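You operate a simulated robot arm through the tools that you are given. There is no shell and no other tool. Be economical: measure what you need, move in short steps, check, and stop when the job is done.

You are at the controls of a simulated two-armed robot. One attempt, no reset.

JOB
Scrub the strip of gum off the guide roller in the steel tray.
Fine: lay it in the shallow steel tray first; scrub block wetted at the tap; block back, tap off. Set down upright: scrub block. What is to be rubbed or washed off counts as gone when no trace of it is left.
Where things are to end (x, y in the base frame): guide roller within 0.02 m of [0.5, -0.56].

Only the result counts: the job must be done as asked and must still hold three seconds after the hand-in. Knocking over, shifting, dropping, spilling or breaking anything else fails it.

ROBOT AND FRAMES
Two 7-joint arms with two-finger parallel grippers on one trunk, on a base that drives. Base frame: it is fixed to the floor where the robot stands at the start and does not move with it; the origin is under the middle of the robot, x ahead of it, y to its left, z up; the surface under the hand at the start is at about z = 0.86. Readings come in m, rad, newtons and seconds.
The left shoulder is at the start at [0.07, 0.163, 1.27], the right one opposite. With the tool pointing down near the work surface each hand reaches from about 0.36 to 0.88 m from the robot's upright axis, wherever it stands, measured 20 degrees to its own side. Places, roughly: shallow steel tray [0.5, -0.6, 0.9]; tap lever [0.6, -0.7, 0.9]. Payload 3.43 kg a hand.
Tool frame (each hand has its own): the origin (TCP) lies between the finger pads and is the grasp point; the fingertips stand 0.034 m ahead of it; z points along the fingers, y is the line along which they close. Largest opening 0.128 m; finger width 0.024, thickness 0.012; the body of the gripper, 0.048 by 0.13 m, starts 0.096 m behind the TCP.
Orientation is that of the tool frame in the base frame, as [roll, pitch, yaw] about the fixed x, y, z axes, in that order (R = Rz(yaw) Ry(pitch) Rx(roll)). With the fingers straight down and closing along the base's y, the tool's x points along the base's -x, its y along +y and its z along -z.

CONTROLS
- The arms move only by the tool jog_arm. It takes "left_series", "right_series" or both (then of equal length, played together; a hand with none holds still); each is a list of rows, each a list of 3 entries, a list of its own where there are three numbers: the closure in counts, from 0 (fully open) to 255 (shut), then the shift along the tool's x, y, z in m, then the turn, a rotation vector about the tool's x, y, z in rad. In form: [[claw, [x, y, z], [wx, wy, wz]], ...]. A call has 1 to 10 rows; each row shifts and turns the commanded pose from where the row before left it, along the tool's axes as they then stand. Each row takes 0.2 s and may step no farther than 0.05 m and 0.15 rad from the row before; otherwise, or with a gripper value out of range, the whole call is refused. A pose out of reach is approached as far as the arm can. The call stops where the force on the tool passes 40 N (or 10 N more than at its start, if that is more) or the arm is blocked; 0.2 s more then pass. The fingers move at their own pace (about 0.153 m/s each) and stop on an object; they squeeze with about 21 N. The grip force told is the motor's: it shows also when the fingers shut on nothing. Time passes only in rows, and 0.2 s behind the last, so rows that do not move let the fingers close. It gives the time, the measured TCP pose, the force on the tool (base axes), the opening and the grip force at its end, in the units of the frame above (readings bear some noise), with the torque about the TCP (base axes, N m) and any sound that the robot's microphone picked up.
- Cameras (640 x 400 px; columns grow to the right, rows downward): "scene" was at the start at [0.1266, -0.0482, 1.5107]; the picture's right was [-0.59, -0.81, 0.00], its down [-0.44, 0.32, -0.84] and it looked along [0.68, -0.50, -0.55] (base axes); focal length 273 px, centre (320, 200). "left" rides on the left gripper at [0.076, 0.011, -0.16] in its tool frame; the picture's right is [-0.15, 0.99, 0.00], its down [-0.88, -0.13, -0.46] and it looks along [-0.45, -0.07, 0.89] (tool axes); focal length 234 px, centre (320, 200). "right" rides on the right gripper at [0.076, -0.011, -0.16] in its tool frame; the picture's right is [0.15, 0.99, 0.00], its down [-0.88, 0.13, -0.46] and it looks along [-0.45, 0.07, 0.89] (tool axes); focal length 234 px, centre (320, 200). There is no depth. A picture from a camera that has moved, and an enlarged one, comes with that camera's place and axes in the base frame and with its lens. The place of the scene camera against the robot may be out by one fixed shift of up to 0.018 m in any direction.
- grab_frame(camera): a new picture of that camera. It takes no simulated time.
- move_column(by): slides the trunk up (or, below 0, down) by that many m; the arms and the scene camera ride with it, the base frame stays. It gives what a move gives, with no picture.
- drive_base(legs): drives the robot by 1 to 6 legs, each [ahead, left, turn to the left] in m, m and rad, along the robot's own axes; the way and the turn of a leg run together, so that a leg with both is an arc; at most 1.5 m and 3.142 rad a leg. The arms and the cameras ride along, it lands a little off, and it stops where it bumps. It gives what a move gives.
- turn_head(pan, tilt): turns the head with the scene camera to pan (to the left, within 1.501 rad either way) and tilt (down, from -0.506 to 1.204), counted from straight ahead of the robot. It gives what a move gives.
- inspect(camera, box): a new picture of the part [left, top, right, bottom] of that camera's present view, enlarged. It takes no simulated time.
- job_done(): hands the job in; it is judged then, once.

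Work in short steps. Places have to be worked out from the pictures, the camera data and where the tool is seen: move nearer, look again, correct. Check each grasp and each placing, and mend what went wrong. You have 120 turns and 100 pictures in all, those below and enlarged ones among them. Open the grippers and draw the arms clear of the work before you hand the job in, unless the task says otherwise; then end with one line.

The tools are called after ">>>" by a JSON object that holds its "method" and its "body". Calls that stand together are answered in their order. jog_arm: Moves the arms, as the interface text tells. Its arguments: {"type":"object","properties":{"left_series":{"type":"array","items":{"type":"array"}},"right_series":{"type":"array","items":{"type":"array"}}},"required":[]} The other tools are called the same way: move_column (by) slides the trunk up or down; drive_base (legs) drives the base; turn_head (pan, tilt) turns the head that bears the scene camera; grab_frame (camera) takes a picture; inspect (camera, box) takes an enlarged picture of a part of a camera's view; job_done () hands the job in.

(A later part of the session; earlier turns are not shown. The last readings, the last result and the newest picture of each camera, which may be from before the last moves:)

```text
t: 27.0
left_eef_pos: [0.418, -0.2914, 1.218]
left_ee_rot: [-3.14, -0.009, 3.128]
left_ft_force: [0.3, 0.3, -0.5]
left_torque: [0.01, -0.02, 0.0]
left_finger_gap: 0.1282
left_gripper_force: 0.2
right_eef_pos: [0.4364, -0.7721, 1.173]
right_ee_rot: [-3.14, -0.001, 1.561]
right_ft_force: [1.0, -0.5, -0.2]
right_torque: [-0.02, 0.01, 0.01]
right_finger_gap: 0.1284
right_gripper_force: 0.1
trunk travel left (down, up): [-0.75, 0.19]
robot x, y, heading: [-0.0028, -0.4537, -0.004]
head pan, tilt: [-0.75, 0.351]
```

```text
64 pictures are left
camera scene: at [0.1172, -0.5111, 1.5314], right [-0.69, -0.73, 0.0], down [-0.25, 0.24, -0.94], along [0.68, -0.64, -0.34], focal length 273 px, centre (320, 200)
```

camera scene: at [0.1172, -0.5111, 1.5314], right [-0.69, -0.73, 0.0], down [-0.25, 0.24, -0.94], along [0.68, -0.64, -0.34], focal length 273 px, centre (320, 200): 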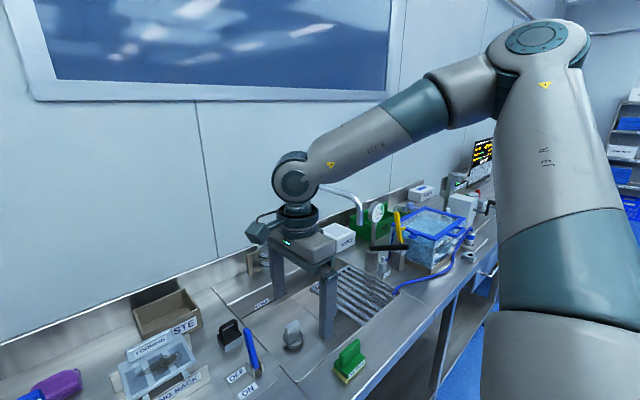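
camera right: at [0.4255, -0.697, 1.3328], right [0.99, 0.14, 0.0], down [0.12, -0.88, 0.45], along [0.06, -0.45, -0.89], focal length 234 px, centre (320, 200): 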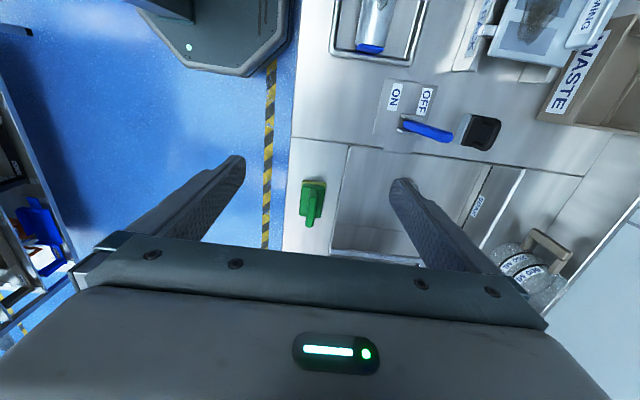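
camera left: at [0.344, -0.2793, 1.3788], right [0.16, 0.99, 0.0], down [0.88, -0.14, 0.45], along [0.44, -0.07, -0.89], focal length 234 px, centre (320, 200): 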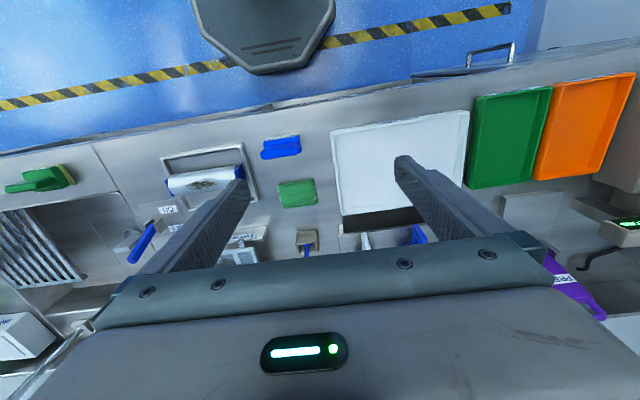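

Triangulating the spout from two views gives its mouth at about (0.614,-1.152,1.145), over the grid. I drive right 0.27 so the left hand can work the lever and the right hand the block and stream.

>>> {"method": "drive_base", "body": {"legs": [[0, -0.27, 0]]}}

>>> {"method": "turn_head", "body": {"pan": -0.4, "tilt": 0.55}}

>>> {"method": "grab_frame", "body": {"camera": "scene"}}

>>> {"method": "grab_frame", "body": {"camera": "left"}}

>>> {"method": "grab_frame", "body": {"camera": "right"}}

```text
t: 28.9
left_eef_pos: [0.4159, -0.561, 1.2178]
left_ee_rot: [-3.139, -0.007, 3.129]
left_ft_force: [-0.7, -0.7, 0.3]
left_torque: [-0.06, -0.03, 0.02]
left_finger_gap: 0.1282
left_gripper_force: 0.1
right_eef_pos: [0.4342, -1.0425, 1.1728]
right_ee_rot: [-3.141, 0.0, 1.562]
right_ft_force: [0.1, -0.2, -0.2]
right_torque: [-0.02, 0.01, 0.0]
right_finger_gap: 0.1283
right_gripper_force: 0.1
trunk travel left (down, up): [-0.75, 0.19]
robot x, y, heading: [-0.0078, -0.7253, -0.003]
head pan, tilt: [-0.75, 0.351]
```

```text
t: 29.7
left_eef_pos: [0.416, -0.5638, 1.219]
left_ee_rot: [-3.141, -0.008, 3.128]
left_ft_force: [-1.2, -0.5, -0.4]
left_torque: [0.03, 0.02, 0.01]
left_finger_gap: 0.128
left_gripper_force: 0.0
right_eef_pos: [0.4343, -1.0441, 1.1726]
right_ee_rot: [-3.141, -0.004, 1.562]
right_ft_force: [-0.9, 0.7, 1.3]
right_torque: [0.0, 0.01, 0.0]
right_finger_gap: 0.1276
right_gripper_force: 0.1
trunk travel left (down, up): [-0.75, 0.19]
robot x, y, heading: [-0.0015, -0.7231, -0.009]
head pan, tilt: [-0.4, 0.55]
```

```text
63 pictures are left
camera scene: at [0.1302, -0.7558, 1.5133], right [-0.4, -0.92, 0.0], down [-0.48, 0.21, -0.85], along [0.78, -0.34, -0.52], focal length 273 px, centre (320, 200)
```

scene: 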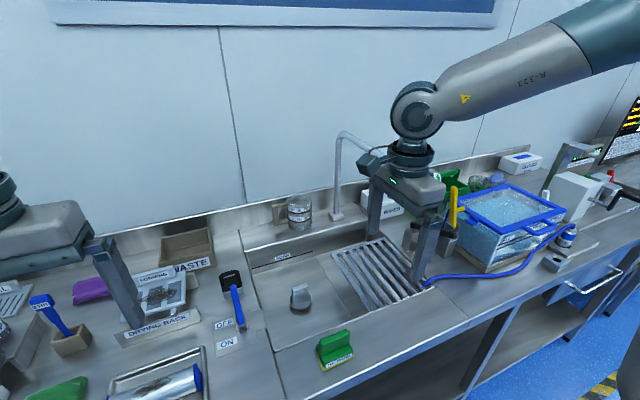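

```text
62 pictures are left
camera left: at [0.3422, -0.5507, 1.3787], right [0.16, 0.99, 0.0], down [0.88, -0.14, 0.45], along [0.44, -0.07, -0.89], focal length 234 px, centre (320, 200)
```

left: 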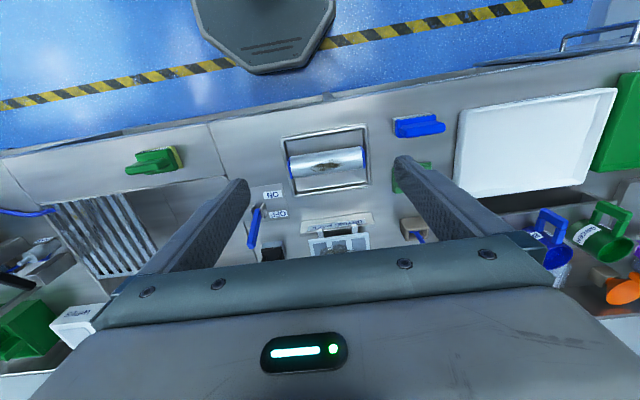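

```text
61 pictures are left
camera right: at [0.424, -0.9684, 1.3329], right [0.99, 0.14, 0.0], down [0.12, -0.88, 0.45], along [0.06, -0.45, -0.89], focal length 234 px, centre (320, 200)
```

right: 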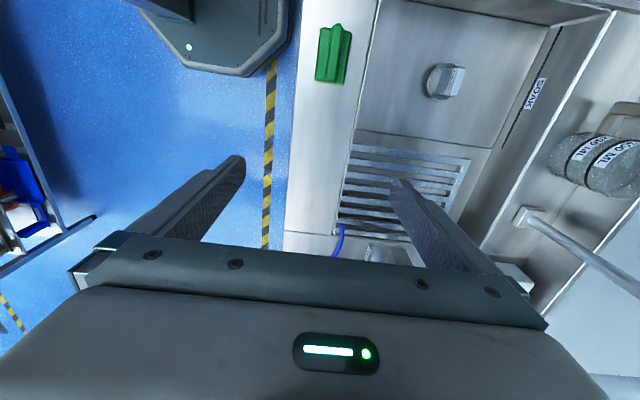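

I zoom on the lever in the left camera.

>>> {"method": "inspect", "body": {"camera": "left", "box": [230, 170, 310, 270]}}

>>> {"method": "inspect", "body": {"camera": "scene", "box": [200, 250, 280, 350]}}

```text
4.00 times, centred on (270, 220) of left
camera zoom: at [0.3422, -0.5507, 1.3787], right [0.16, 0.99, 0.0], down [0.88, -0.14, 0.45], along [0.44, -0.07, -0.89], focal length 937 px, centre (520, 120)
```

zoom: 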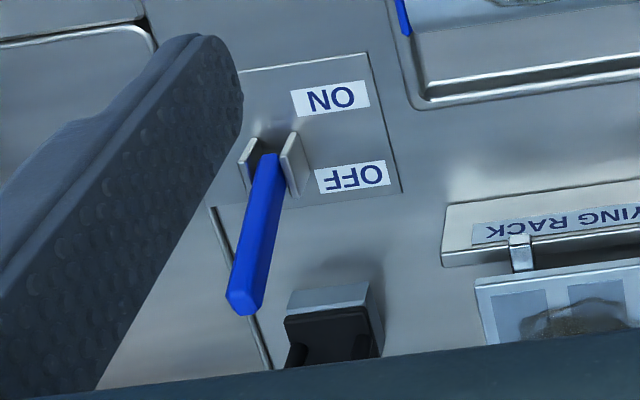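

```text
4.00 times, centred on (240, 300) of scene
camera zoom: at [0.1302, -0.7558, 1.5133], right [-0.4, -0.92, 0.0], down [-0.48, 0.21, -0.85], along [0.78, -0.34, -0.52], focal length 1092 px, centre (640, -200)
```

zoom: 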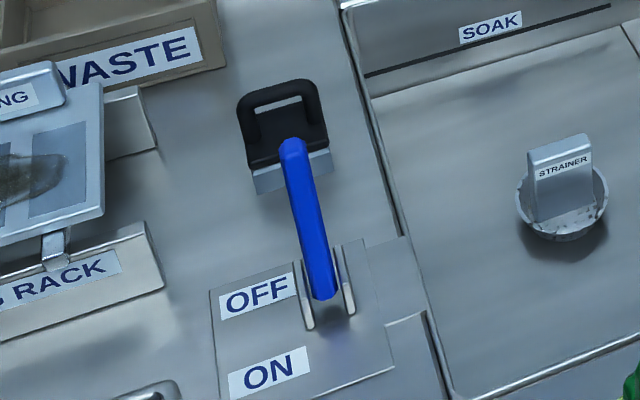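

Lever confirmed at y≈-0.746, x≈0.62 at z 0.945. I bring the left hand above it.

>>> {"method": "jog_arm", "body": {"left_series": [[100, [-0.0291, -0.0261, 0.015], [0, 0, 0]], [100, [-0.0291, -0.0261, 0.015], [0, 0, 0]], [100, [-0.0291, -0.0261, 0.015], [0, 0, 0]], [100, [-0.0291, -0.0261, 0.015], [0, 0, 0]], [100, [-0.0291, -0.0261, 0.015], [0, 0, 0]], [100, [-0.0291, -0.0261, 0.015], [0, 0, 0]], [100, [-0.0291, -0.0261, 0.03], [0, 0, 0]], [100, [0, 0, 0], [0, 0, 0]]]}}

>>> {"method": "grab_frame", "body": {"camera": "left"}}

```text
t: 31.5
left_eef_pos: [0.6177, -0.7474, 1.0961]
left_ee_rot: [-3.139, -0.005, 3.131]
left_ft_force: [0.0, -1.0, -0.4]
left_torque: [0.0, 0.01, -0.03]
left_finger_gap: 0.0778
left_gripper_force: 0.1
right_eef_pos: [0.4346, -1.0422, 1.1734]
right_ee_rot: [3.142, -0.001, 1.562]
right_ft_force: [0.9, -0.6, -0.7]
right_torque: [0.0, -0.05, 0.01]
right_finger_gap: 0.1279
right_gripper_force: 0.0
trunk travel left (down, up): [-0.75, 0.19]
robot x, y, heading: [-0.0096, -0.727, -0.008]
head pan, tilt: [-0.4, 0.55]
```

```text
58 pictures are left
camera left: at [0.5427, -0.7354, 1.2563], right [0.16, 0.99, 0.0], down [0.88, -0.14, 0.45], along [0.44, -0.07, -0.89], focal length 234 px, centre (320, 200)
```

left: 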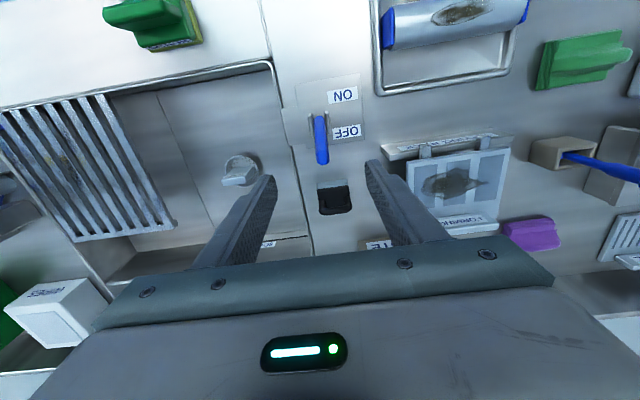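

Aligned at y -0.747. I descend and close on the lever.

>>> {"method": "jog_arm", "body": {"left_series": [[100, [-0.003, 0, 0.05], [0, 0, 0]], [100, [0, 0, 0.05], [0, 0, 0]], [100, [0, 0, 0.05], [0, 0, 0]], [255, [0, 0, 0], [0, 0, 0]], [255, [0, 0, 0], [0, 0, 0]], [255, [0, 0, 0], [0, 0, 0]]]}}

>>> {"method": "grab_frame", "body": {"camera": "left"}}

```text
t: 32.9
left_eef_pos: [0.622, -0.7456, 0.9491]
left_ee_rot: [-3.14, -0.008, 3.131]
left_ft_force: [2.9, 7.9, -1.7]
left_torque: [-1.16, -0.4, 1.03]
left_finger_gap: 0.0158
left_gripper_force: 44.9
right_eef_pos: [0.4356, -1.0423, 1.1731]
right_ee_rot: [-3.141, -0.001, 1.563]
right_ft_force: [0.1, 0.9, -0.8]
right_torque: [0.0, -0.01, -0.02]
right_finger_gap: 0.1279
right_gripper_force: 0.2
trunk travel left (down, up): [-0.75, 0.19]
robot x, y, heading: [-0.0042, -0.7257, -0.004]
head pan, tilt: [-0.4, 0.55]
```

```text
57 pictures are left
camera left: at [0.5475, -0.7335, 1.1088], right [0.16, 0.99, 0.0], down [0.88, -0.14, 0.45], along [0.44, -0.07, -0.89], focal length 234 px, centre (320, 200)
```

left: 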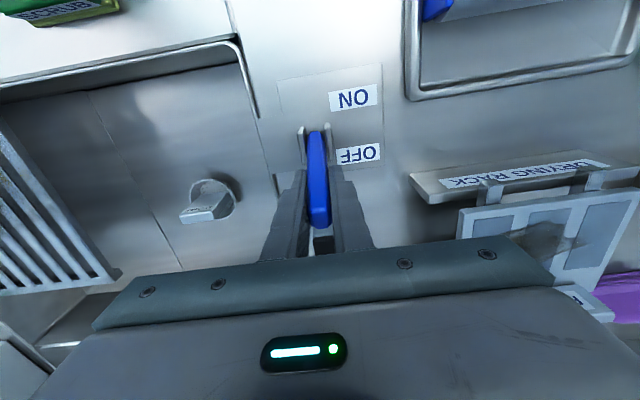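

Lever gripped well. I loosen the left fingers around it for now and move the right hand above the scrub block.

>>> {"method": "jog_arm", "body": {"left_series": [[180, [0, 0, 0], [0, 0, 0]], [180, [0, 0, 0], [0, 0, 0]], [180, [0, 0, 0], [0, 0, 0]], [180, [0, 0, 0], [0, 0, 0]]], "right_series": [[60, [0.037, 0.001, 0.01], [0, 0, 0]], [60, [0.037, 0.001, 0.02], [0, 0, 0]], [60, [0.037, 0.001, 0.03], [0, 0, 0]], [60, [0, 0, 0.04], [0, 0, 0]]]}}

>>> {"method": "grab_frame", "body": {"camera": "right"}}

>>> {"method": "inspect", "body": {"camera": "scene", "box": [230, 270, 430, 395]}}

```text
t: 33.9
left_eef_pos: [0.6204, -0.7494, 0.9493]
left_ee_rot: [3.141, -0.006, 3.129]
left_ft_force: [-0.3, 0.5, 0.2]
left_torque: [0.03, 0.01, 0.0]
left_finger_gap: 0.0377
left_gripper_force: 0.0
right_eef_pos: [0.44, -0.9324, 1.0739]
right_ee_rot: [-3.14, -0.002, 1.563]
right_ft_force: [-0.1, 0.1, -1.2]
right_torque: [0.03, 0.0, -0.02]
right_finger_gap: 0.0978
right_gripper_force: 0.0
trunk travel left (down, up): [-0.75, 0.19]
robot x, y, heading: [-0.0086, -0.7243, -0.012]
head pan, tilt: [-0.4, 0.55]
```

```text
56 pictures are left
camera right: at [0.4283, -0.8575, 1.2344], right [0.99, 0.14, 0.0], down [0.12, -0.88, 0.45], along [0.06, -0.45, -0.89], focal length 234 px, centre (320, 200)
```

right: 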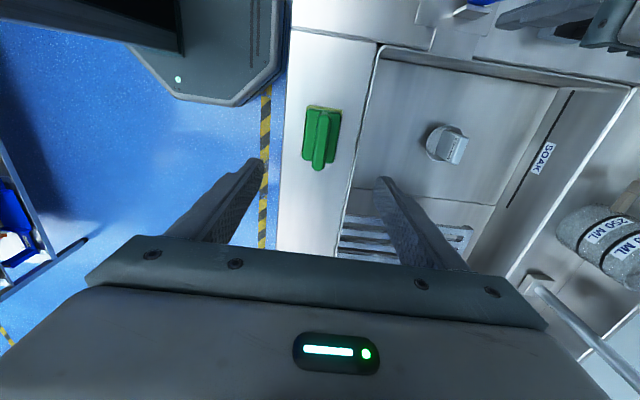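

```text
3.20 times, centred on (330, 332) of scene
camera zoom: at [0.1318, -0.7564, 1.5131], right [-0.39, -0.92, 0.0], down [-0.48, 0.21, -0.85], along [0.78, -0.34, -0.52], focal length 874 px, centre (288, -224)
```

zoom: 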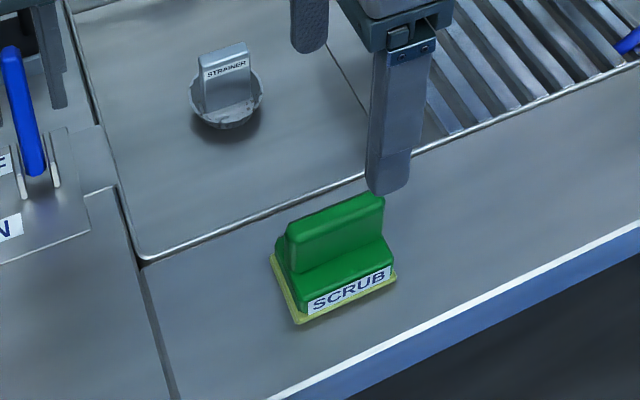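

I zoom for the handle's exact heading.

>>> {"method": "inspect", "body": {"camera": "right", "box": [270, 90, 390, 180]}}

```text
4.44 times, centred on (330, 135) of right
camera zoom: at [0.4283, -0.8575, 1.2344], right [0.99, 0.14, 0.0], down [0.12, -0.88, 0.45], along [0.06, -0.45, -0.89], focal length 1041 px, centre (276, 489)
```

zoom: 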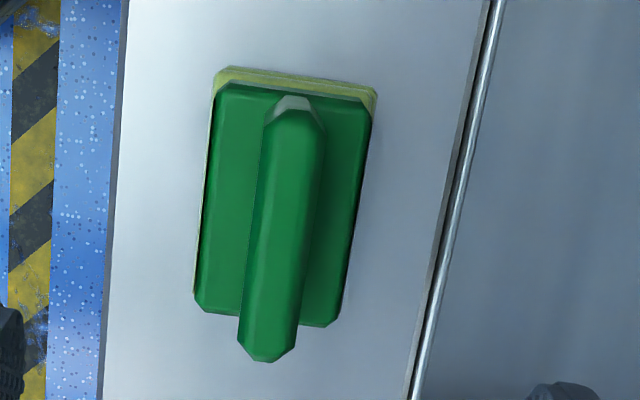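

The block is aligned with y, centre (0.439,-0.930), handle ~0.017 thick. I descend to z≈0.94 around the handle.

>>> {"method": "jog_arm", "body": {"right_series": [[120, [0.002, -0.001, 0.045], [0, 0, 0]], [120, [0, 0, 0.045], [0, 0, 0]], [120, [0, 0, 0.042], [0, 0, 0]], [120, [0, 0, 0], [0, 0, 0]]]}}

>>> {"method": "grab_frame", "body": {"camera": "right"}}

>>> {"method": "inspect", "body": {"camera": "scene", "box": [260, 280, 400, 390]}}

```text
t: 34.9
left_eef_pos: [0.6199, -0.7487, 0.9486]
left_ee_rot: [-3.139, -0.008, 3.129]
left_ft_force: [0.3, -0.1, 0.5]
left_torque: [-0.02, -0.01, 0.0]
left_finger_gap: 0.0373
left_gripper_force: 0.0
right_eef_pos: [0.4375, -0.9298, 0.9426]
right_ee_rot: [-3.142, -0.003, 1.563]
right_ft_force: [-0.3, 0.3, -0.7]
right_torque: [0.03, 0.0, -0.04]
right_finger_gap: 0.0674
right_gripper_force: 0.2
trunk travel left (down, up): [-0.75, 0.19]
robot x, y, heading: [-0.0069, -0.7247, -0.004]
head pan, tilt: [-0.4, 0.55]
```

```text
53 pictures are left
camera right: at [0.4262, -0.854, 1.1021], right [0.99, 0.14, 0.0], down [0.12, -0.88, 0.45], along [0.06, -0.45, -0.89], focal length 234 px, centre (320, 200)
```

right: 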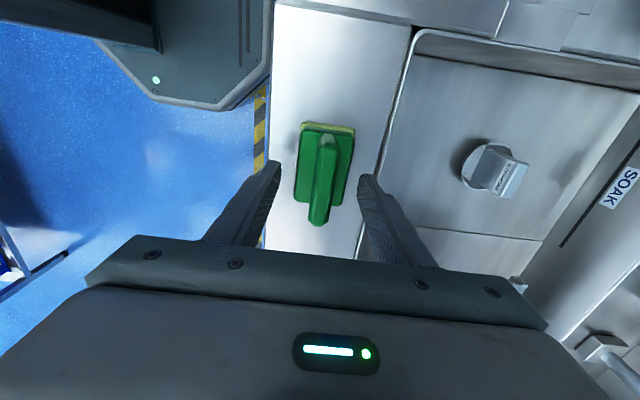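

```text
3.64 times, centred on (330, 335) of scene
camera zoom: at [0.1302, -0.755, 1.5132], right [-0.39, -0.92, 0.0], down [-0.48, 0.21, -0.85], along [0.78, -0.34, -0.52], focal length 993 px, centre (284, -291)
```

zoom: 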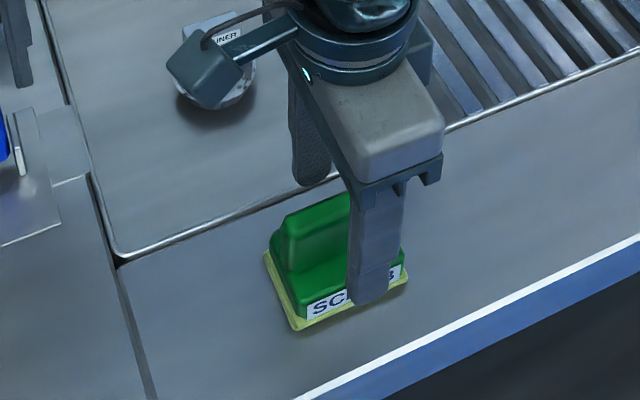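

Centred on the handle. I close here and read the gap.

>>> {"method": "jog_arm", "body": {"right_series": [[120, [0, 0, 0.004], [0, 0, 0]], [255, [0, 0, 0], [0, 0, 0]], [255, [0, 0, 0], [0, 0, 0]], [255, [0, 0, 0], [0, 0, 0]], [255, [0, 0, 0], [0, 0, 0]]]}}

>>> {"method": "grab_frame", "body": {"camera": "right"}}

```text
t: 36.1
left_eef_pos: [0.6196, -0.7486, 0.9485]
left_ee_rot: [3.142, -0.008, 3.128]
left_ft_force: [0.6, -0.6, 0.5]
left_torque: [-0.03, 0.02, -0.01]
left_finger_gap: 0.0377
left_gripper_force: 0.1
right_eef_pos: [0.4378, -0.9306, 0.9371]
right_ee_rot: [-3.139, -0.001, 1.562]
right_ft_force: [0.0, -0.4, 0.0]
right_torque: [-0.05, 0.01, 0.03]
right_finger_gap: 0.0175
right_gripper_force: 21.0
trunk travel left (down, up): [-0.75, 0.19]
robot x, y, heading: [-0.0105, -0.7233, -0.005]
head pan, tilt: [-0.4, 0.55]
```

```text
51 pictures are left
camera right: at [0.4267, -0.8541, 1.0975], right [0.99, 0.14, 0.0], down [0.12, -0.88, 0.45], along [0.06, -0.45, -0.89], focal length 234 px, centre (320, 200)
```

right: 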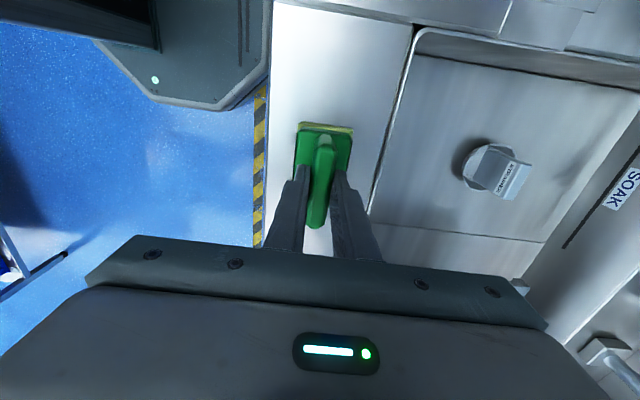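

Handle held at its top. I regrip a bit deeper for firmness.

>>> {"method": "jog_arm", "body": {"right_series": [[190, [0, 0, 0], [0, 0, 0]], [190, [0, 0, 0], [0, 0, 0]], [190, [0, 0, 0.004], [0, 0, 0]], [190, [0, 0, 0.004], [0, 0, 0]], [190, [0, 0, 0], [0, 0, 0]]]}}

```text
t: 37.3
left_eef_pos: [0.6217, -0.7473, 0.9492]
left_ee_rot: [-3.139, -0.008, 3.129]
left_ft_force: [-0.1, -1.2, 0.1]
left_torque: [0.02, 0.02, -0.01]
left_finger_gap: 0.0375
left_gripper_force: 0.0
right_eef_pos: [0.4369, -0.9342, 0.9316]
right_ee_rot: [3.14, -0.004, 1.562]
right_ft_force: [-0.3, -1.0, 0.0]
right_torque: [0.01, -0.01, -0.02]
right_finger_gap: 0.0328
right_gripper_force: 0.1
right hand out of reach, approached as far as the arm can: row 4
trunk travel left (down, up): [-0.75, 0.19]
robot x, y, heading: [-0.0065, -0.7227, -0.006]
head pan, tilt: [-0.4, 0.55]
```

The arm is at its limit there; I close at this depth and lift.

>>> {"method": "jog_arm", "body": {"right_series": [[255, [0, 0, 0], [0, 0, 0]], [255, [0, 0, 0], [0, 0, 0]], [255, [0, 0, 0], [0, 0, 0]], [255, [0, 0, -0.02], [0, 0, 0]], [255, [0, 0, -0.04], [0, 0, 0]], [255, [0, 0, -0.05], [0, 0, 0]]]}}

>>> {"method": "grab_frame", "body": {"camera": "right"}}

>>> {"method": "grab_frame", "body": {"camera": "scene"}}

```text
t: 38.7
left_eef_pos: [0.6194, -0.748, 0.9502]
left_ee_rot: [-3.14, -0.006, 3.129]
left_ft_force: [1.1, -0.2, 0.2]
left_torque: [-0.04, -0.03, -0.04]
left_finger_gap: 0.0373
left_gripper_force: 0.0
right_eef_pos: [0.434, -0.9319, 1.045]
right_ee_rot: [3.141, -0.002, 1.563]
right_ft_force: [-0.3, 0.0, -1.8]
right_torque: [0.04, -0.01, 0.02]
right_finger_gap: 0.0174
right_gripper_force: 21.3
trunk travel left (down, up): [-0.75, 0.19]
robot x, y, heading: [-0.0091, -0.7255, -0.006]
head pan, tilt: [-0.4, 0.55]
```

```text
50 pictures are left
camera right: at [0.4233, -0.8564, 1.2055], right [0.99, 0.14, 0.0], down [0.12, -0.88, 0.45], along [0.06, -0.45, -0.89], focal length 234 px, centre (320, 200)
```

right: 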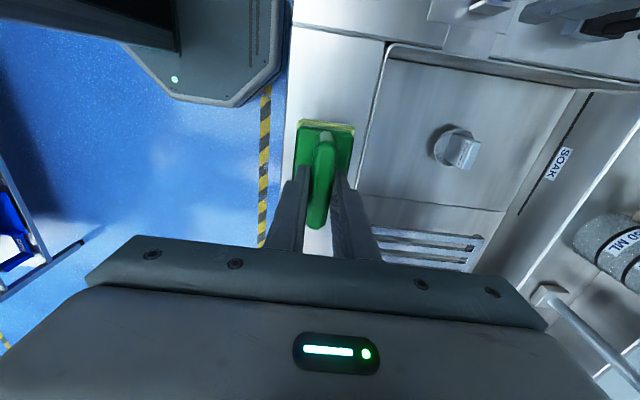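

```text
49 pictures are left
camera scene: at [0.1282, -0.7543, 1.5133], right [-0.39, -0.92, 0.0], down [-0.48, 0.21, -0.85], along [0.78, -0.34, -0.52], focal length 273 px, centre (320, 200)
```

scene: 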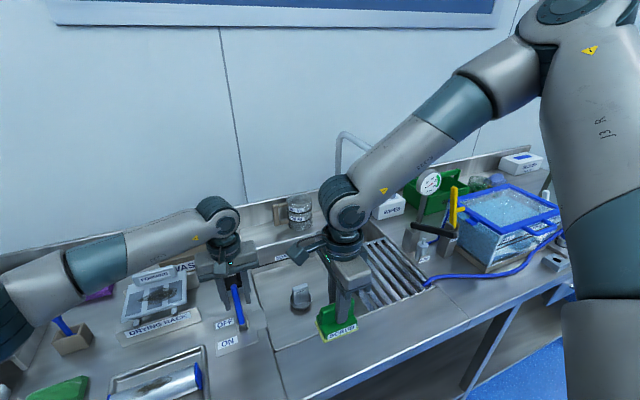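

The block is held firmly (gap 0.0174). I move it in −y while tilting the hand ~50° (fingers forward) so it can get under the spout from the front.

>>> {"method": "jog_arm", "body": {"right_series": [[255, [-0.0367, 0, 0], [-0.15, 0, 0]], [255, [-0.0367, 0, 0], [-0.15, 0, 0]], [255, [-0.0367, 0, 0], [-0.15, 0, 0]], [255, [-0.0367, 0, 0], [-0.15, 0, 0]], [255, [-0.0367, 0, 0], [-0.15, 0, 0]], [255, [-0.0367, 0, 0], [-0.15, 0, 0]], [255, [0, 0, 0], [0, 0, 0]]]}}

>>> {"method": "turn_head", "body": {"pan": -0.7, "tilt": 0.5}}

>>> {"method": "grab_frame", "body": {"camera": "scene"}}

>>> {"method": "grab_frame", "body": {"camera": "right"}}

```text
t: 40.3
left_eef_pos: [0.6202, -0.7487, 0.9498]
left_ee_rot: [-3.141, -0.004, 3.13]
left_ft_force: [0.1, 0.5, 0.8]
left_torque: [0.0, -0.01, -0.01]
left_finger_gap: 0.0375
left_gripper_force: 0.1
right_eef_pos: [0.4755, -1.1676, 1.0398]
right_ee_rot: [2.241, 0.0, 1.562]
right_ft_force: [-0.4, -0.8, -1.9]
right_torque: [0.01, 0.06, 0.02]
right_finger_gap: 0.0176
right_gripper_force: 21.4
right hand out of reach, approached as far as the arm can: row 2, 3, 4
trunk travel left (down, up): [-0.75, 0.19]
robot x, y, heading: [-0.0054, -0.7244, -0.005]
head pan, tilt: [-0.4, 0.55]
```

```text
t: 41.1
left_eef_pos: [0.621, -0.7475, 0.9479]
left_ee_rot: [-3.139, -0.007, 3.13]
left_ft_force: [-1.0, 1.0, 0.6]
left_torque: [0.0, 0.01, 0.02]
left_finger_gap: 0.0378
left_gripper_force: 0.0
right_eef_pos: [0.4776, -1.1664, 1.0398]
right_ee_rot: [2.243, -0.001, 1.563]
right_ft_force: [0.0, 0.0, -2.2]
right_torque: [-0.02, 0.09, 0.01]
right_finger_gap: 0.0176
right_gripper_force: 21.0
trunk travel left (down, up): [-0.75, 0.19]
robot x, y, heading: [-0.0064, -0.7249, -0.004]
head pan, tilt: [-0.7, 0.499]
```

```text
48 pictures are left
camera scene: at [0.1177, -0.7786, 1.5177], right [-0.65, -0.76, 0.0], down [-0.37, 0.31, -0.88], along [0.67, -0.57, -0.48], focal length 273 px, centre (320, 200)
```

scene: 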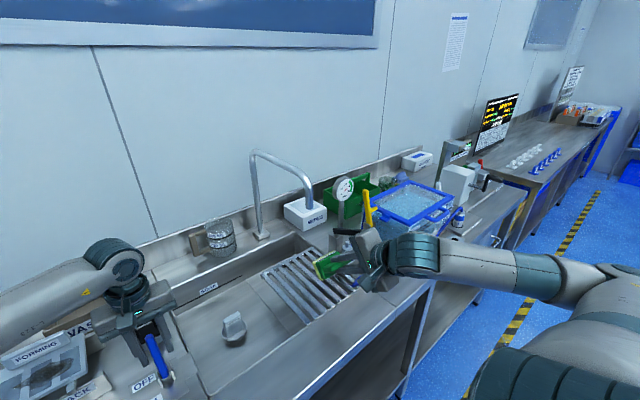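

```text
47 pictures are left
camera right: at [0.3454, -1.09, 1.13], right [0.62, 0.14, 0.77], down [-0.28, -0.88, 0.39], along [0.73, -0.46, -0.5], focal length 234 px, centre (320, 200)
```

right: 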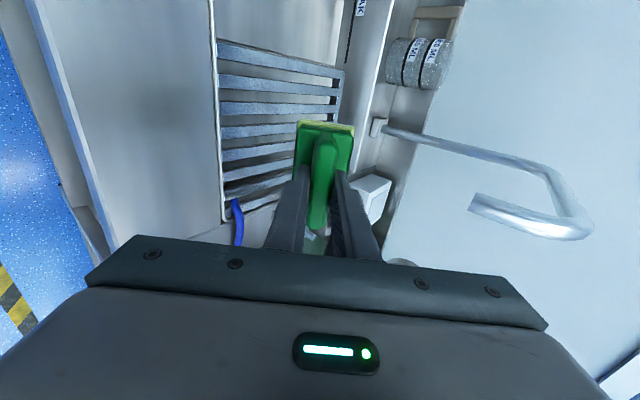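

Spout refined to ≈(0.617,-1.165,1.14); block is just in front of it. I close the left hand on the lever and pull it to ON (−x).

>>> {"method": "jog_arm", "body": {"left_series": [[255, [0, 0, 0], [0, 0, 0]], [255, [0, 0, 0], [0, 0, 0]], [255, [0.012, 0, -0.001], [0, 0, 0]], [255, [0.012, 0, -0.001], [0, 0, 0]], [255, [0.012, 0, 0], [0, 0, 0]], [255, [0.012, 0, 0.001], [0, 0, 0]], [255, [0.012, 0, 0.001], [0, 0, 0]], [255, [0, 0, 0], [0, 0, 0]]]}}

>>> {"method": "grab_frame", "body": {"camera": "scene"}}

```text
t: 42.9
left_eef_pos: [0.5604, -0.7464, 0.9467]
left_ee_rot: [3.141, -0.012, 3.129]
left_ft_force: [18.5, 8.0, -13.1]
left_torque: [0.28, -0.52, 0.22]
left_finger_gap: 0.0156
left_gripper_force: 45.2
right_eef_pos: [0.4796, -1.1659, 1.0377]
right_ee_rot: [2.246, -0.001, 1.561]
right_ft_force: [0.0, 0.0, -1.5]
right_torque: [0.01, 0.03, 0.02]
right_finger_gap: 0.0175
right_gripper_force: 21.3
trunk travel left (down, up): [-0.75, 0.19]
robot x, y, heading: [-0.0084, -0.7246, -0.008]
head pan, tilt: [-0.7, 0.499]
```

```text
46 pictures are left
camera scene: at [0.1215, -0.7778, 1.5172], right [-0.65, -0.76, 0.0], down [-0.37, 0.31, -0.88], along [0.67, -0.57, -0.48], focal length 273 px, centre (320, 200)
```

scene: 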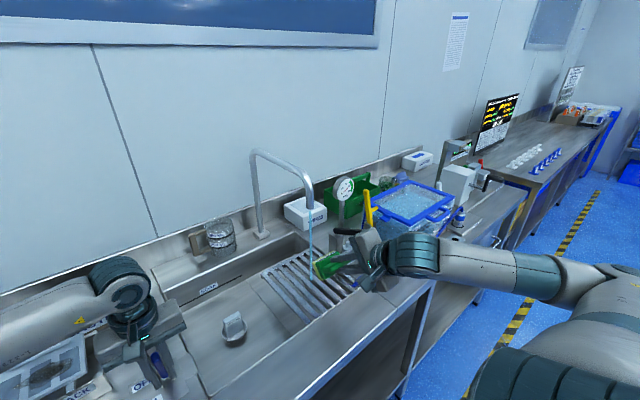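

Water runs. I move the block forward into the stream.

>>> {"method": "jog_arm", "body": {"right_series": [[255, [0, 0.005, 0.027], [0, 0, 0]], [255, [0, 0.005, 0.027], [0, 0, 0]], [255, [0, 0.005, 0.027], [0, 0, 0]], [255, [0, 0, 0], [0, 0, 0]]]}}

>>> {"method": "inspect", "body": {"camera": "scene", "box": [230, 140, 430, 330]}}

>>> {"method": "grab_frame", "body": {"camera": "right"}}

```text
t: 43.9
left_eef_pos: [0.5601, -0.7458, 0.9451]
left_ee_rot: [3.141, -0.012, 3.129]
left_ft_force: [7.4, 9.9, -26.1]
left_torque: [0.29, 0.62, 0.26]
left_finger_gap: 0.0159
left_gripper_force: 45.6
right_eef_pos: [0.5525, -1.167, 0.9984]
right_ee_rot: [2.247, 0.0, 1.562]
right_ft_force: [0.4, 0.4, -2.0]
right_torque: [0.01, 0.09, -0.03]
right_finger_gap: 0.0176
right_gripper_force: 21.1
trunk travel left (down, up): [-0.75, 0.19]
robot x, y, heading: [-0.01, -0.7238, -0.001]
head pan, tilt: [-0.7, 0.499]
```

```text
2.11 times, centred on (330, 235) of scene
camera zoom: at [0.1215, -0.7775, 1.5173], right [-0.65, -0.76, 0.0], down [-0.37, 0.31, -0.88], along [0.67, -0.57, -0.48], focal length 575 px, centre (299, 126)
```

zoom: 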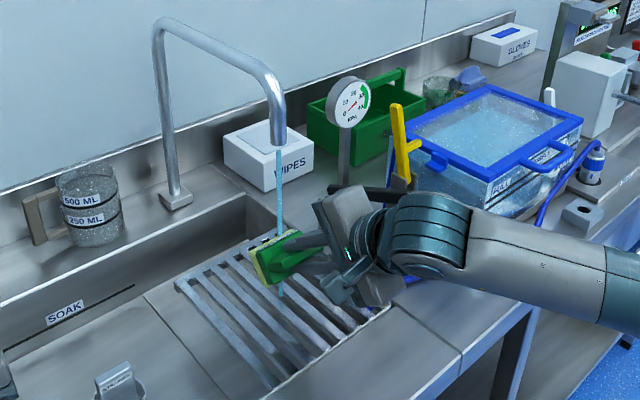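

```text
44 pictures are left
camera right: at [0.4213, -1.0894, 1.0899], right [0.62, 0.14, 0.77], down [-0.28, -0.88, 0.39], along [0.73, -0.46, -0.5], focal length 234 px, centre (320, 200)
```

right: 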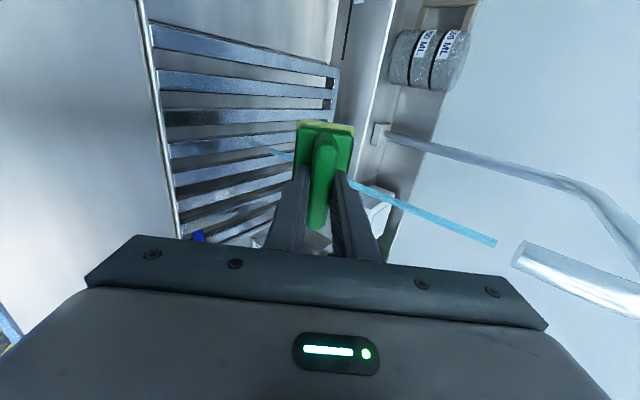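

The stream is at about (0.622,-1.18), at the sponge's outer edge. I nudge the block 2 cm forward and 1.2 cm in −y, and hold there.

>>> {"method": "jog_arm", "body": {"right_series": [[255, [-0.012, 0.0124, 0.0157], [0, 0, 0]], [255, [0, 0, 0], [0, 0, 0]], [255, [0, 0, 0], [0, 0, 0]], [255, [0, 0, 0], [0, 0, 0]], [255, [0, 0, 0], [0, 0, 0]], [255, [0, 0, 0], [0, 0, 0]]]}}

>>> {"method": "inspect", "body": {"camera": "scene", "box": [280, 190, 380, 300]}}

>>> {"method": "inspect", "body": {"camera": "right", "box": [220, 80, 540, 280]}}

```text
t: 45.3
left_eef_pos: [0.56, -0.7469, 0.9466]
left_ee_rot: [-3.141, -0.011, 3.131]
left_ft_force: [3.1, 10.2, -27.2]
left_torque: [0.13, 0.97, 0.3]
left_finger_gap: 0.0158
left_gripper_force: 44.7
right_eef_pos: [0.5707, -1.1783, 1.0]
right_ee_rot: [2.248, -0.001, 1.562]
right_ft_force: [0.1, -0.2, -2.2]
right_torque: [0.04, 0.08, 0.03]
right_finger_gap: 0.0175
right_gripper_force: 20.7
trunk travel left (down, up): [-0.75, 0.19]
robot x, y, heading: [-0.0076, -0.7229, -0.005]
head pan, tilt: [-0.7, 0.499]
```

```text
3.64 times, centred on (330, 245) of scene
camera zoom: at [0.121, -0.7774, 1.5174], right [-0.65, -0.76, 0.0], down [-0.37, 0.31, -0.88], along [0.67, -0.57, -0.48], focal length 993 px, centre (284, 36)
```

zoom: 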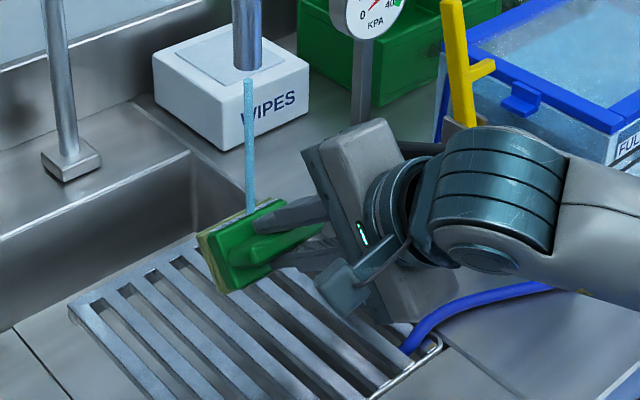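

```text
2.00 times, centred on (380, 180) of right
camera zoom: at [0.4391, -1.1011, 1.0909], right [0.62, 0.14, 0.77], down [-0.28, -0.88, 0.39], along [0.73, -0.46, -0.5], focal length 468 px, centre (200, 240)
```

zoom: 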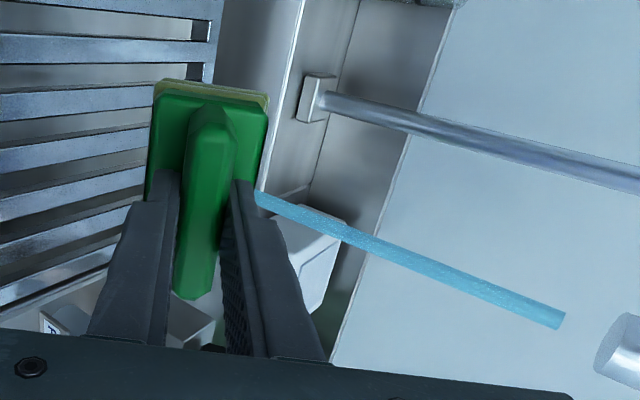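

Now the stream lands on the block. I dwell with a small forward nudge so the sponge itself takes water.

>>> {"method": "jog_arm", "body": {"right_series": [[255, [0, 0.005, 0.0063], [0, 0, 0]], [255, [0, 0, 0], [0, 0, 0]], [255, [0, 0, 0], [0, 0, 0]], [255, [0, 0, 0], [0, 0, 0]], [255, [0, 0, 0], [0, 0, 0]], [255, [0.015, 0, 0], [0, 0, 0]], [255, [0, 0, 0], [0, 0, 0]], [255, [-0.03, 0, 0], [0, 0, 0]], [255, [0, 0, 0], [0, 0, 0]], [255, [0.015, 0, 0], [0, 0, 0]]]}}

>>> {"method": "inspect", "body": {"camera": "scene", "box": [280, 190, 380, 300]}}

```text
t: 47.5
left_eef_pos: [0.5594, -0.746, 0.9463]
left_ee_rot: [-3.139, -0.01, 3.13]
left_ft_force: [2.8, 10.4, -26.0]
left_torque: [0.16, 0.82, 0.31]
left_finger_gap: 0.0155
left_gripper_force: 44.6
right_eef_pos: [0.5783, -1.1779, 1.0007]
right_ee_rot: [2.247, 0.0, 1.563]
right_ft_force: [0.9, 0.4, -2.7]
right_torque: [-0.01, 0.09, -0.01]
right_finger_gap: 0.0178
right_gripper_force: 20.5
trunk travel left (down, up): [-0.75, 0.19]
robot x, y, heading: [-0.007, -0.7261, -0.009]
head pan, tilt: [-0.7, 0.499]
```

```text
3.64 times, centred on (330, 245) of scene
camera zoom: at [0.121, -0.7772, 1.5175], right [-0.65, -0.76, 0.0], down [-0.37, 0.31, -0.88], along [0.67, -0.57, -0.48], focal length 993 px, centre (284, 36)
```

zoom: 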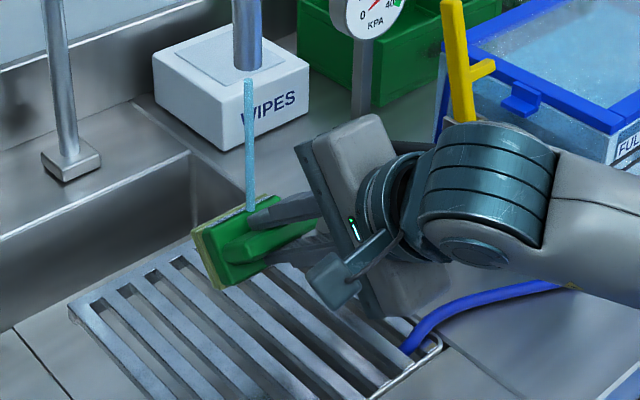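

The stream now lands on the green part; I sweep back slowly so it passes across the sponge edge too.

>>> {"method": "jog_arm", "body": {"right_series": [[255, [0, -0.0027, -0.0034], [0, 0, 0]], [255, [0, -0.0027, -0.0034], [0, 0, 0]], [255, [0, 0, 0], [0, 0, 0]], [255, [0, -0.0027, -0.0034], [0, 0, 0]], [255, [0, 0, 0], [0, 0, 0]], [255, [0, -0.0015, -0.002], [0, 0, 0]], [255, [0, 0, 0], [0, 0, 0]], [255, [0, 0, 0], [0, 0, 0]], [255, [0, 0, 0], [0, 0, 0]]]}}

>>> {"method": "inspect", "body": {"camera": "scene", "box": [300, 210, 360, 270]}}

>>> {"method": "inspect", "body": {"camera": "right", "box": [270, 100, 430, 220]}}

```text
t: 49.5
left_eef_pos: [0.5605, -0.746, 0.9469]
left_ee_rot: [-3.139, -0.011, 3.129]
left_ft_force: [4.5, 10.8, -23.0]
left_torque: [0.23, 0.7, 0.26]
left_finger_gap: 0.0154
left_gripper_force: 44.9
right_eef_pos: [0.5628, -1.1785, 0.9984]
right_ee_rot: [2.246, -0.001, 1.562]
right_ft_force: [0.7, -0.6, -1.8]
right_torque: [0.0, 0.09, 0.01]
right_finger_gap: 0.0176
right_gripper_force: 20.8
trunk travel left (down, up): [-0.75, 0.19]
robot x, y, heading: [-0.0069, -0.7267, -0.008]
head pan, tilt: [-0.7, 0.499]
```

```text
6.67 times, centred on (330, 240) of scene
camera zoom: at [0.1209, -0.7773, 1.5175], right [-0.65, -0.76, 0.0], down [-0.37, 0.31, -0.88], along [0.67, -0.57, -0.48], focal length 1821 px, centre (253, -67)
```

zoom: 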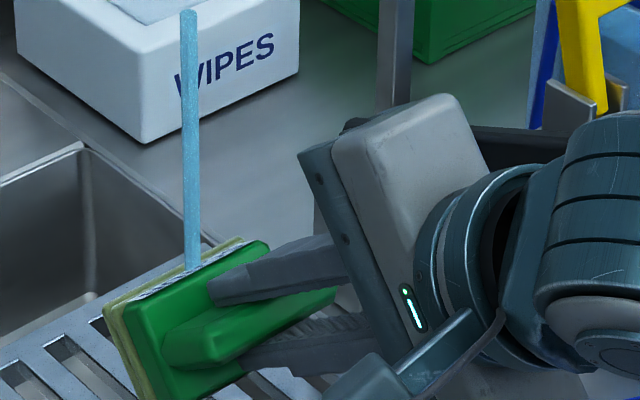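

```text
3.33 times, centred on (350, 160) of right
camera zoom: at [0.4318, -1.1011, 1.0902], right [0.62, 0.14, 0.77], down [-0.28, -0.88, 0.39], along [0.73, -0.46, -0.5], focal length 781 px, centre (220, 333)
```

zoom: 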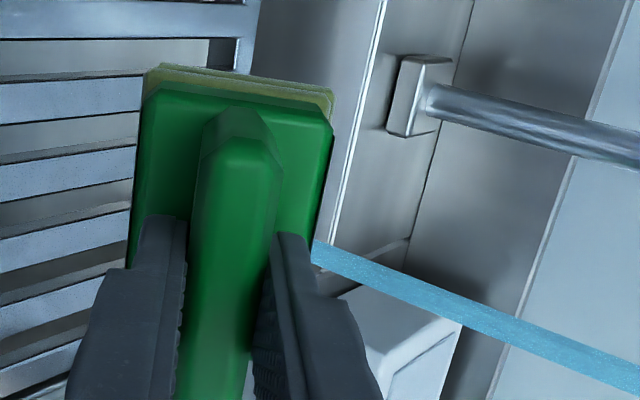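

The stream is at the green/sponge junction and the sponge has darkened. One last 5 mm step with a dwell over the sponge itself, then I retreat along −x.

>>> {"method": "jog_arm", "body": {"right_series": [[255, [0, -0.0031, -0.004], [0, 0, 0]], [255, [0, 0, 0], [0, 0, 0]], [255, [0, 0, 0], [0, 0, 0]], [255, [0, 0, 0], [0, 0, 0]], [255, [0, 0, 0], [0, 0, 0]], [255, [0, -0.02, -0.025], [0, 0, 0]], [255, [0, -0.02, -0.025], [0, 0, 0]], [255, [0, -0.02, -0.025], [0, 0, 0]]]}}

>>> {"method": "inspect", "body": {"camera": "right", "box": [270, 100, 430, 220]}}

```text
t: 51.3
left_eef_pos: [0.5601, -0.7457, 0.948]
left_ee_rot: [-3.141, -0.009, 3.129]
left_ft_force: [5.0, 10.9, -20.8]
left_torque: [0.14, 0.4, 0.33]
left_finger_gap: 0.0154
left_gripper_force: 44.9
right_eef_pos: [0.4635, -1.178, 0.9976]
right_ee_rot: [2.244, 0.0, 1.561]
right_ft_force: [-0.7, 0.3, -1.7]
right_torque: [0.01, 0.06, 0.03]
right_finger_gap: 0.0173
right_gripper_force: 21.3
trunk travel left (down, up): [-0.75, 0.19]
robot x, y, heading: [-0.0089, -0.726, -0.002]
head pan, tilt: [-0.7, 0.499]
```

```text
3.33 times, centred on (350, 160) of right
camera zoom: at [0.3313, -1.1011, 1.0895], right [0.62, 0.14, 0.77], down [-0.28, -0.88, 0.39], along [0.73, -0.46, -0.5], focal length 781 px, centre (220, 333)
```

zoom: 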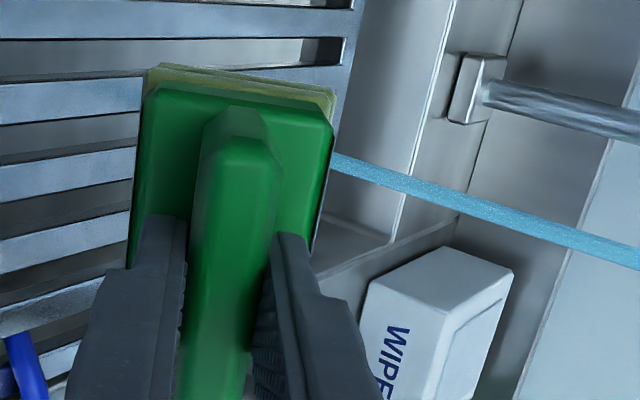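

The sponge looks wet. I push the lever back to OFF with the left hand (to x≈0.622).

>>> {"method": "jog_arm", "body": {"left_series": [[255, [-0.013, 0, -0.001], [0, 0, 0]], [255, [-0.013, 0, 0], [0, 0, 0]], [255, [-0.013, 0, 0], [0, 0, 0]], [255, [-0.013, 0, 0], [0, 0, 0]], [255, [-0.013, 0, 0.001], [0, 0, 0]], [255, [0, 0, 0], [0, 0, 0]]]}}

>>> {"method": "grab_frame", "body": {"camera": "scene"}}

```text
t: 52.7
left_eef_pos: [0.6212, -0.7459, 0.9479]
left_ee_rot: [-3.14, -0.004, 3.13]
left_ft_force: [-27.7, 21.0, -4.2]
left_torque: [-1.1, 0.08, 1.05]
left_finger_gap: 0.016
left_gripper_force: 45.1
right_eef_pos: [0.4579, -1.1757, 1.001]
right_ee_rot: [2.243, 0.002, 1.563]
right_ft_force: [-0.4, 0.2, -1.7]
right_torque: [0.01, 0.07, -0.01]
right_finger_gap: 0.0177
right_gripper_force: 21.3
trunk travel left (down, up): [-0.75, 0.19]
robot x, y, heading: [-0.008, -0.724, -0.006]
head pan, tilt: [-0.7, 0.499]
```

```text
37 pictures are left
camera scene: at [0.1134, -0.7748, 1.5181], right [-0.65, -0.76, 0.0], down [-0.36, 0.31, -0.88], along [0.67, -0.57, -0.48], focal length 273 px, centre (320, 200)
```

scene: 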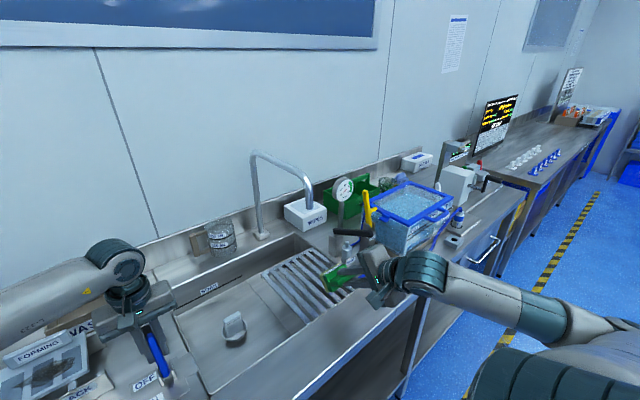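

The stream has stopped. I release the lever, raise and withdraw the left hand, and level the right hand again.

>>> {"method": "jog_arm", "body": {"left_series": [[180, [0, 0, 0], [0, 0, 0]], [170, [0, 0, 0], [0, 0, 0]], [170, [0, 0, -0.05], [0, 0, 0]], [170, [0, 0, -0.05], [0, 0, 0]], [170, [0, 0, -0.05], [0, 0, 0]], [170, [0.01, 0, -0.045], [0, 0, 0]], [170, [0.04, 0.02, -0.02], [0, 0, 0]], [170, [0.04, 0.02, -0.02], [0, 0, 0]], [170, [0.04, 0.02, 0], [0, 0, 0]], [170, [0.04, 0.02, 0], [0, 0, 0]]], "right_series": [[255, [0, 0, 0], [0.15, 0, 0]], [255, [0, 0, 0], [0.15, 0, 0]], [255, [0, 0, 0], [0.15, 0, 0]], [255, [0, 0, 0], [0.15, 0, 0]], [255, [0, 0, 0], [0.15, 0, 0]], [255, [0, 0, 0], [0.15, 0, 0]], [255, [0, 0, -0.04], [0, 0, 0]], [255, [0, 0, -0.04], [0, 0, 0]], [255, [0, 0, -0.02], [0, 0, 0]], [255, [0, 0, 0], [0, 0, 0]]]}}

>>> {"method": "grab_frame", "body": {"camera": "scene"}}

```text
t: 54.9
left_eef_pos: [0.4582, -0.6624, 1.1836]
left_ee_rot: [-3.138, -0.004, 3.13]
left_ft_force: [0.3, -0.1, 0.3]
left_torque: [-0.05, -0.05, -0.02]
left_finger_gap: 0.0428
left_gripper_force: 0.1
right_eef_pos: [0.4577, -1.1796, 1.1027]
right_ee_rot: [3.14, 0.0, 1.564]
right_ft_force: [0.0, 0.5, -1.4]
right_torque: [-0.01, -0.03, 0.01]
right_finger_gap: 0.0176
right_gripper_force: 20.5
trunk travel left (down, up): [-0.75, 0.19]
robot x, y, heading: [-0.0076, -0.7288, -0.008]
head pan, tilt: [-0.7, 0.499]
```

```text
36 pictures are left
camera scene: at [0.116, -0.7777, 1.518], right [-0.65, -0.76, 0.0], down [-0.36, 0.31, -0.88], along [0.67, -0.57, -0.48], focal length 273 px, centre (320, 200)
```

scene: 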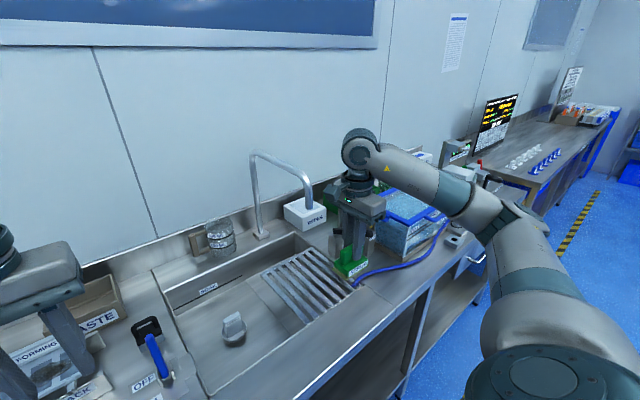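

Tap is off. I drive left 0.45 back toward the tray.

>>> {"method": "drive_base", "body": {"legs": [[0, 0.45, 0]]}}

>>> {"method": "jog_arm", "body": {"right_series": [[255, [0.04, 0.01, 0], [0, 0, 0]], [255, [0.04, 0.01, 0], [0, 0, 0]], [255, [0.04, 0.01, 0], [0, 0, 0]], [255, [0.04, 0.01, 0], [0, 0, 0]], [255, [0, 0, 0], [0, 0, 0]]]}}

>>> {"method": "grab_frame", "body": {"camera": "right"}}

>>> {"method": "grab_frame", "body": {"camera": "scene"}}

```text
t: 57.6
left_eef_pos: [0.4647, -0.2309, 1.1827]
left_ee_rot: [-3.141, -0.008, 3.112]
left_ft_force: [0.3, -0.3, 0.0]
left_torque: [0.02, -0.01, -0.02]
left_finger_gap: 0.0428
left_gripper_force: 0.1
right_eef_pos: [0.4561, -0.7481, 1.1016]
right_ee_rot: [-3.14, -0.002, 1.545]
right_ft_force: [-1.4, -0.3, -2.1]
right_torque: [0.03, -0.01, 0.0]
right_finger_gap: 0.0176
right_gripper_force: 20.8
trunk travel left (down, up): [-0.75, 0.19]
robot x, y, heading: [-0.0017, -0.2851, -0.019]
head pan, tilt: [-0.7, 0.499]
```

```text
t: 58.8
left_eef_pos: [0.4633, -0.2318, 1.1842]
left_ee_rot: [-3.141, -0.004, 3.112]
left_ft_force: [-0.7, -0.1, 0.0]
left_torque: [0.02, -0.04, -0.01]
left_finger_gap: 0.0425
left_gripper_force: 0.1
right_eef_pos: [0.4981, -0.5867, 1.1032]
right_ee_rot: [-3.141, -0.001, 1.544]
right_ft_force: [-0.7, -0.4, -1.9]
right_torque: [0.02, -0.03, -0.03]
right_finger_gap: 0.0181
right_gripper_force: 21.0
trunk travel left (down, up): [-0.75, 0.19]
robot x, y, heading: [-0.0018, -0.2794, -0.018]
head pan, tilt: [-0.7, 0.499]
```

```text
35 pictures are left
camera right: at [0.4888, -0.5095, 1.2626], right [0.99, 0.12, 0.0], down [0.11, -0.88, 0.45], along [0.05, -0.45, -0.89], focal length 234 px, centre (320, 200)
```

right: 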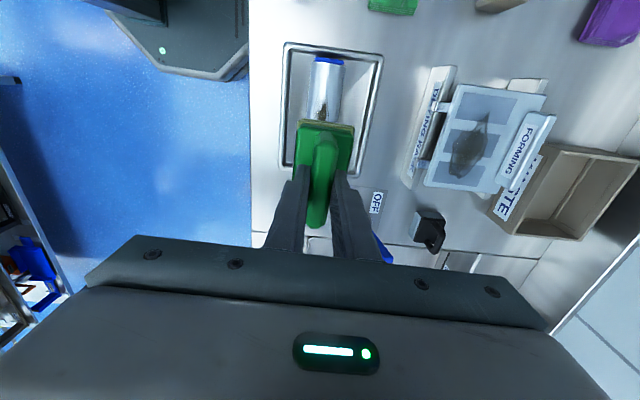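

```text
34 pictures are left
camera scene: at [0.1215, -0.3406, 1.5178], right [-0.66, -0.75, 0.0], down [-0.36, 0.32, -0.88], along [0.66, -0.58, -0.48], focal length 273 px, centre (320, 200)
```

scene: 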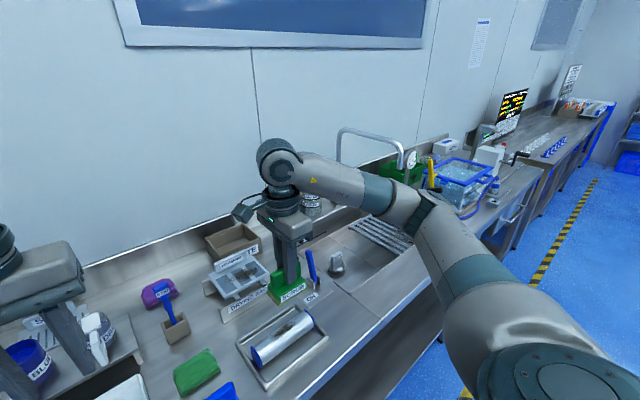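

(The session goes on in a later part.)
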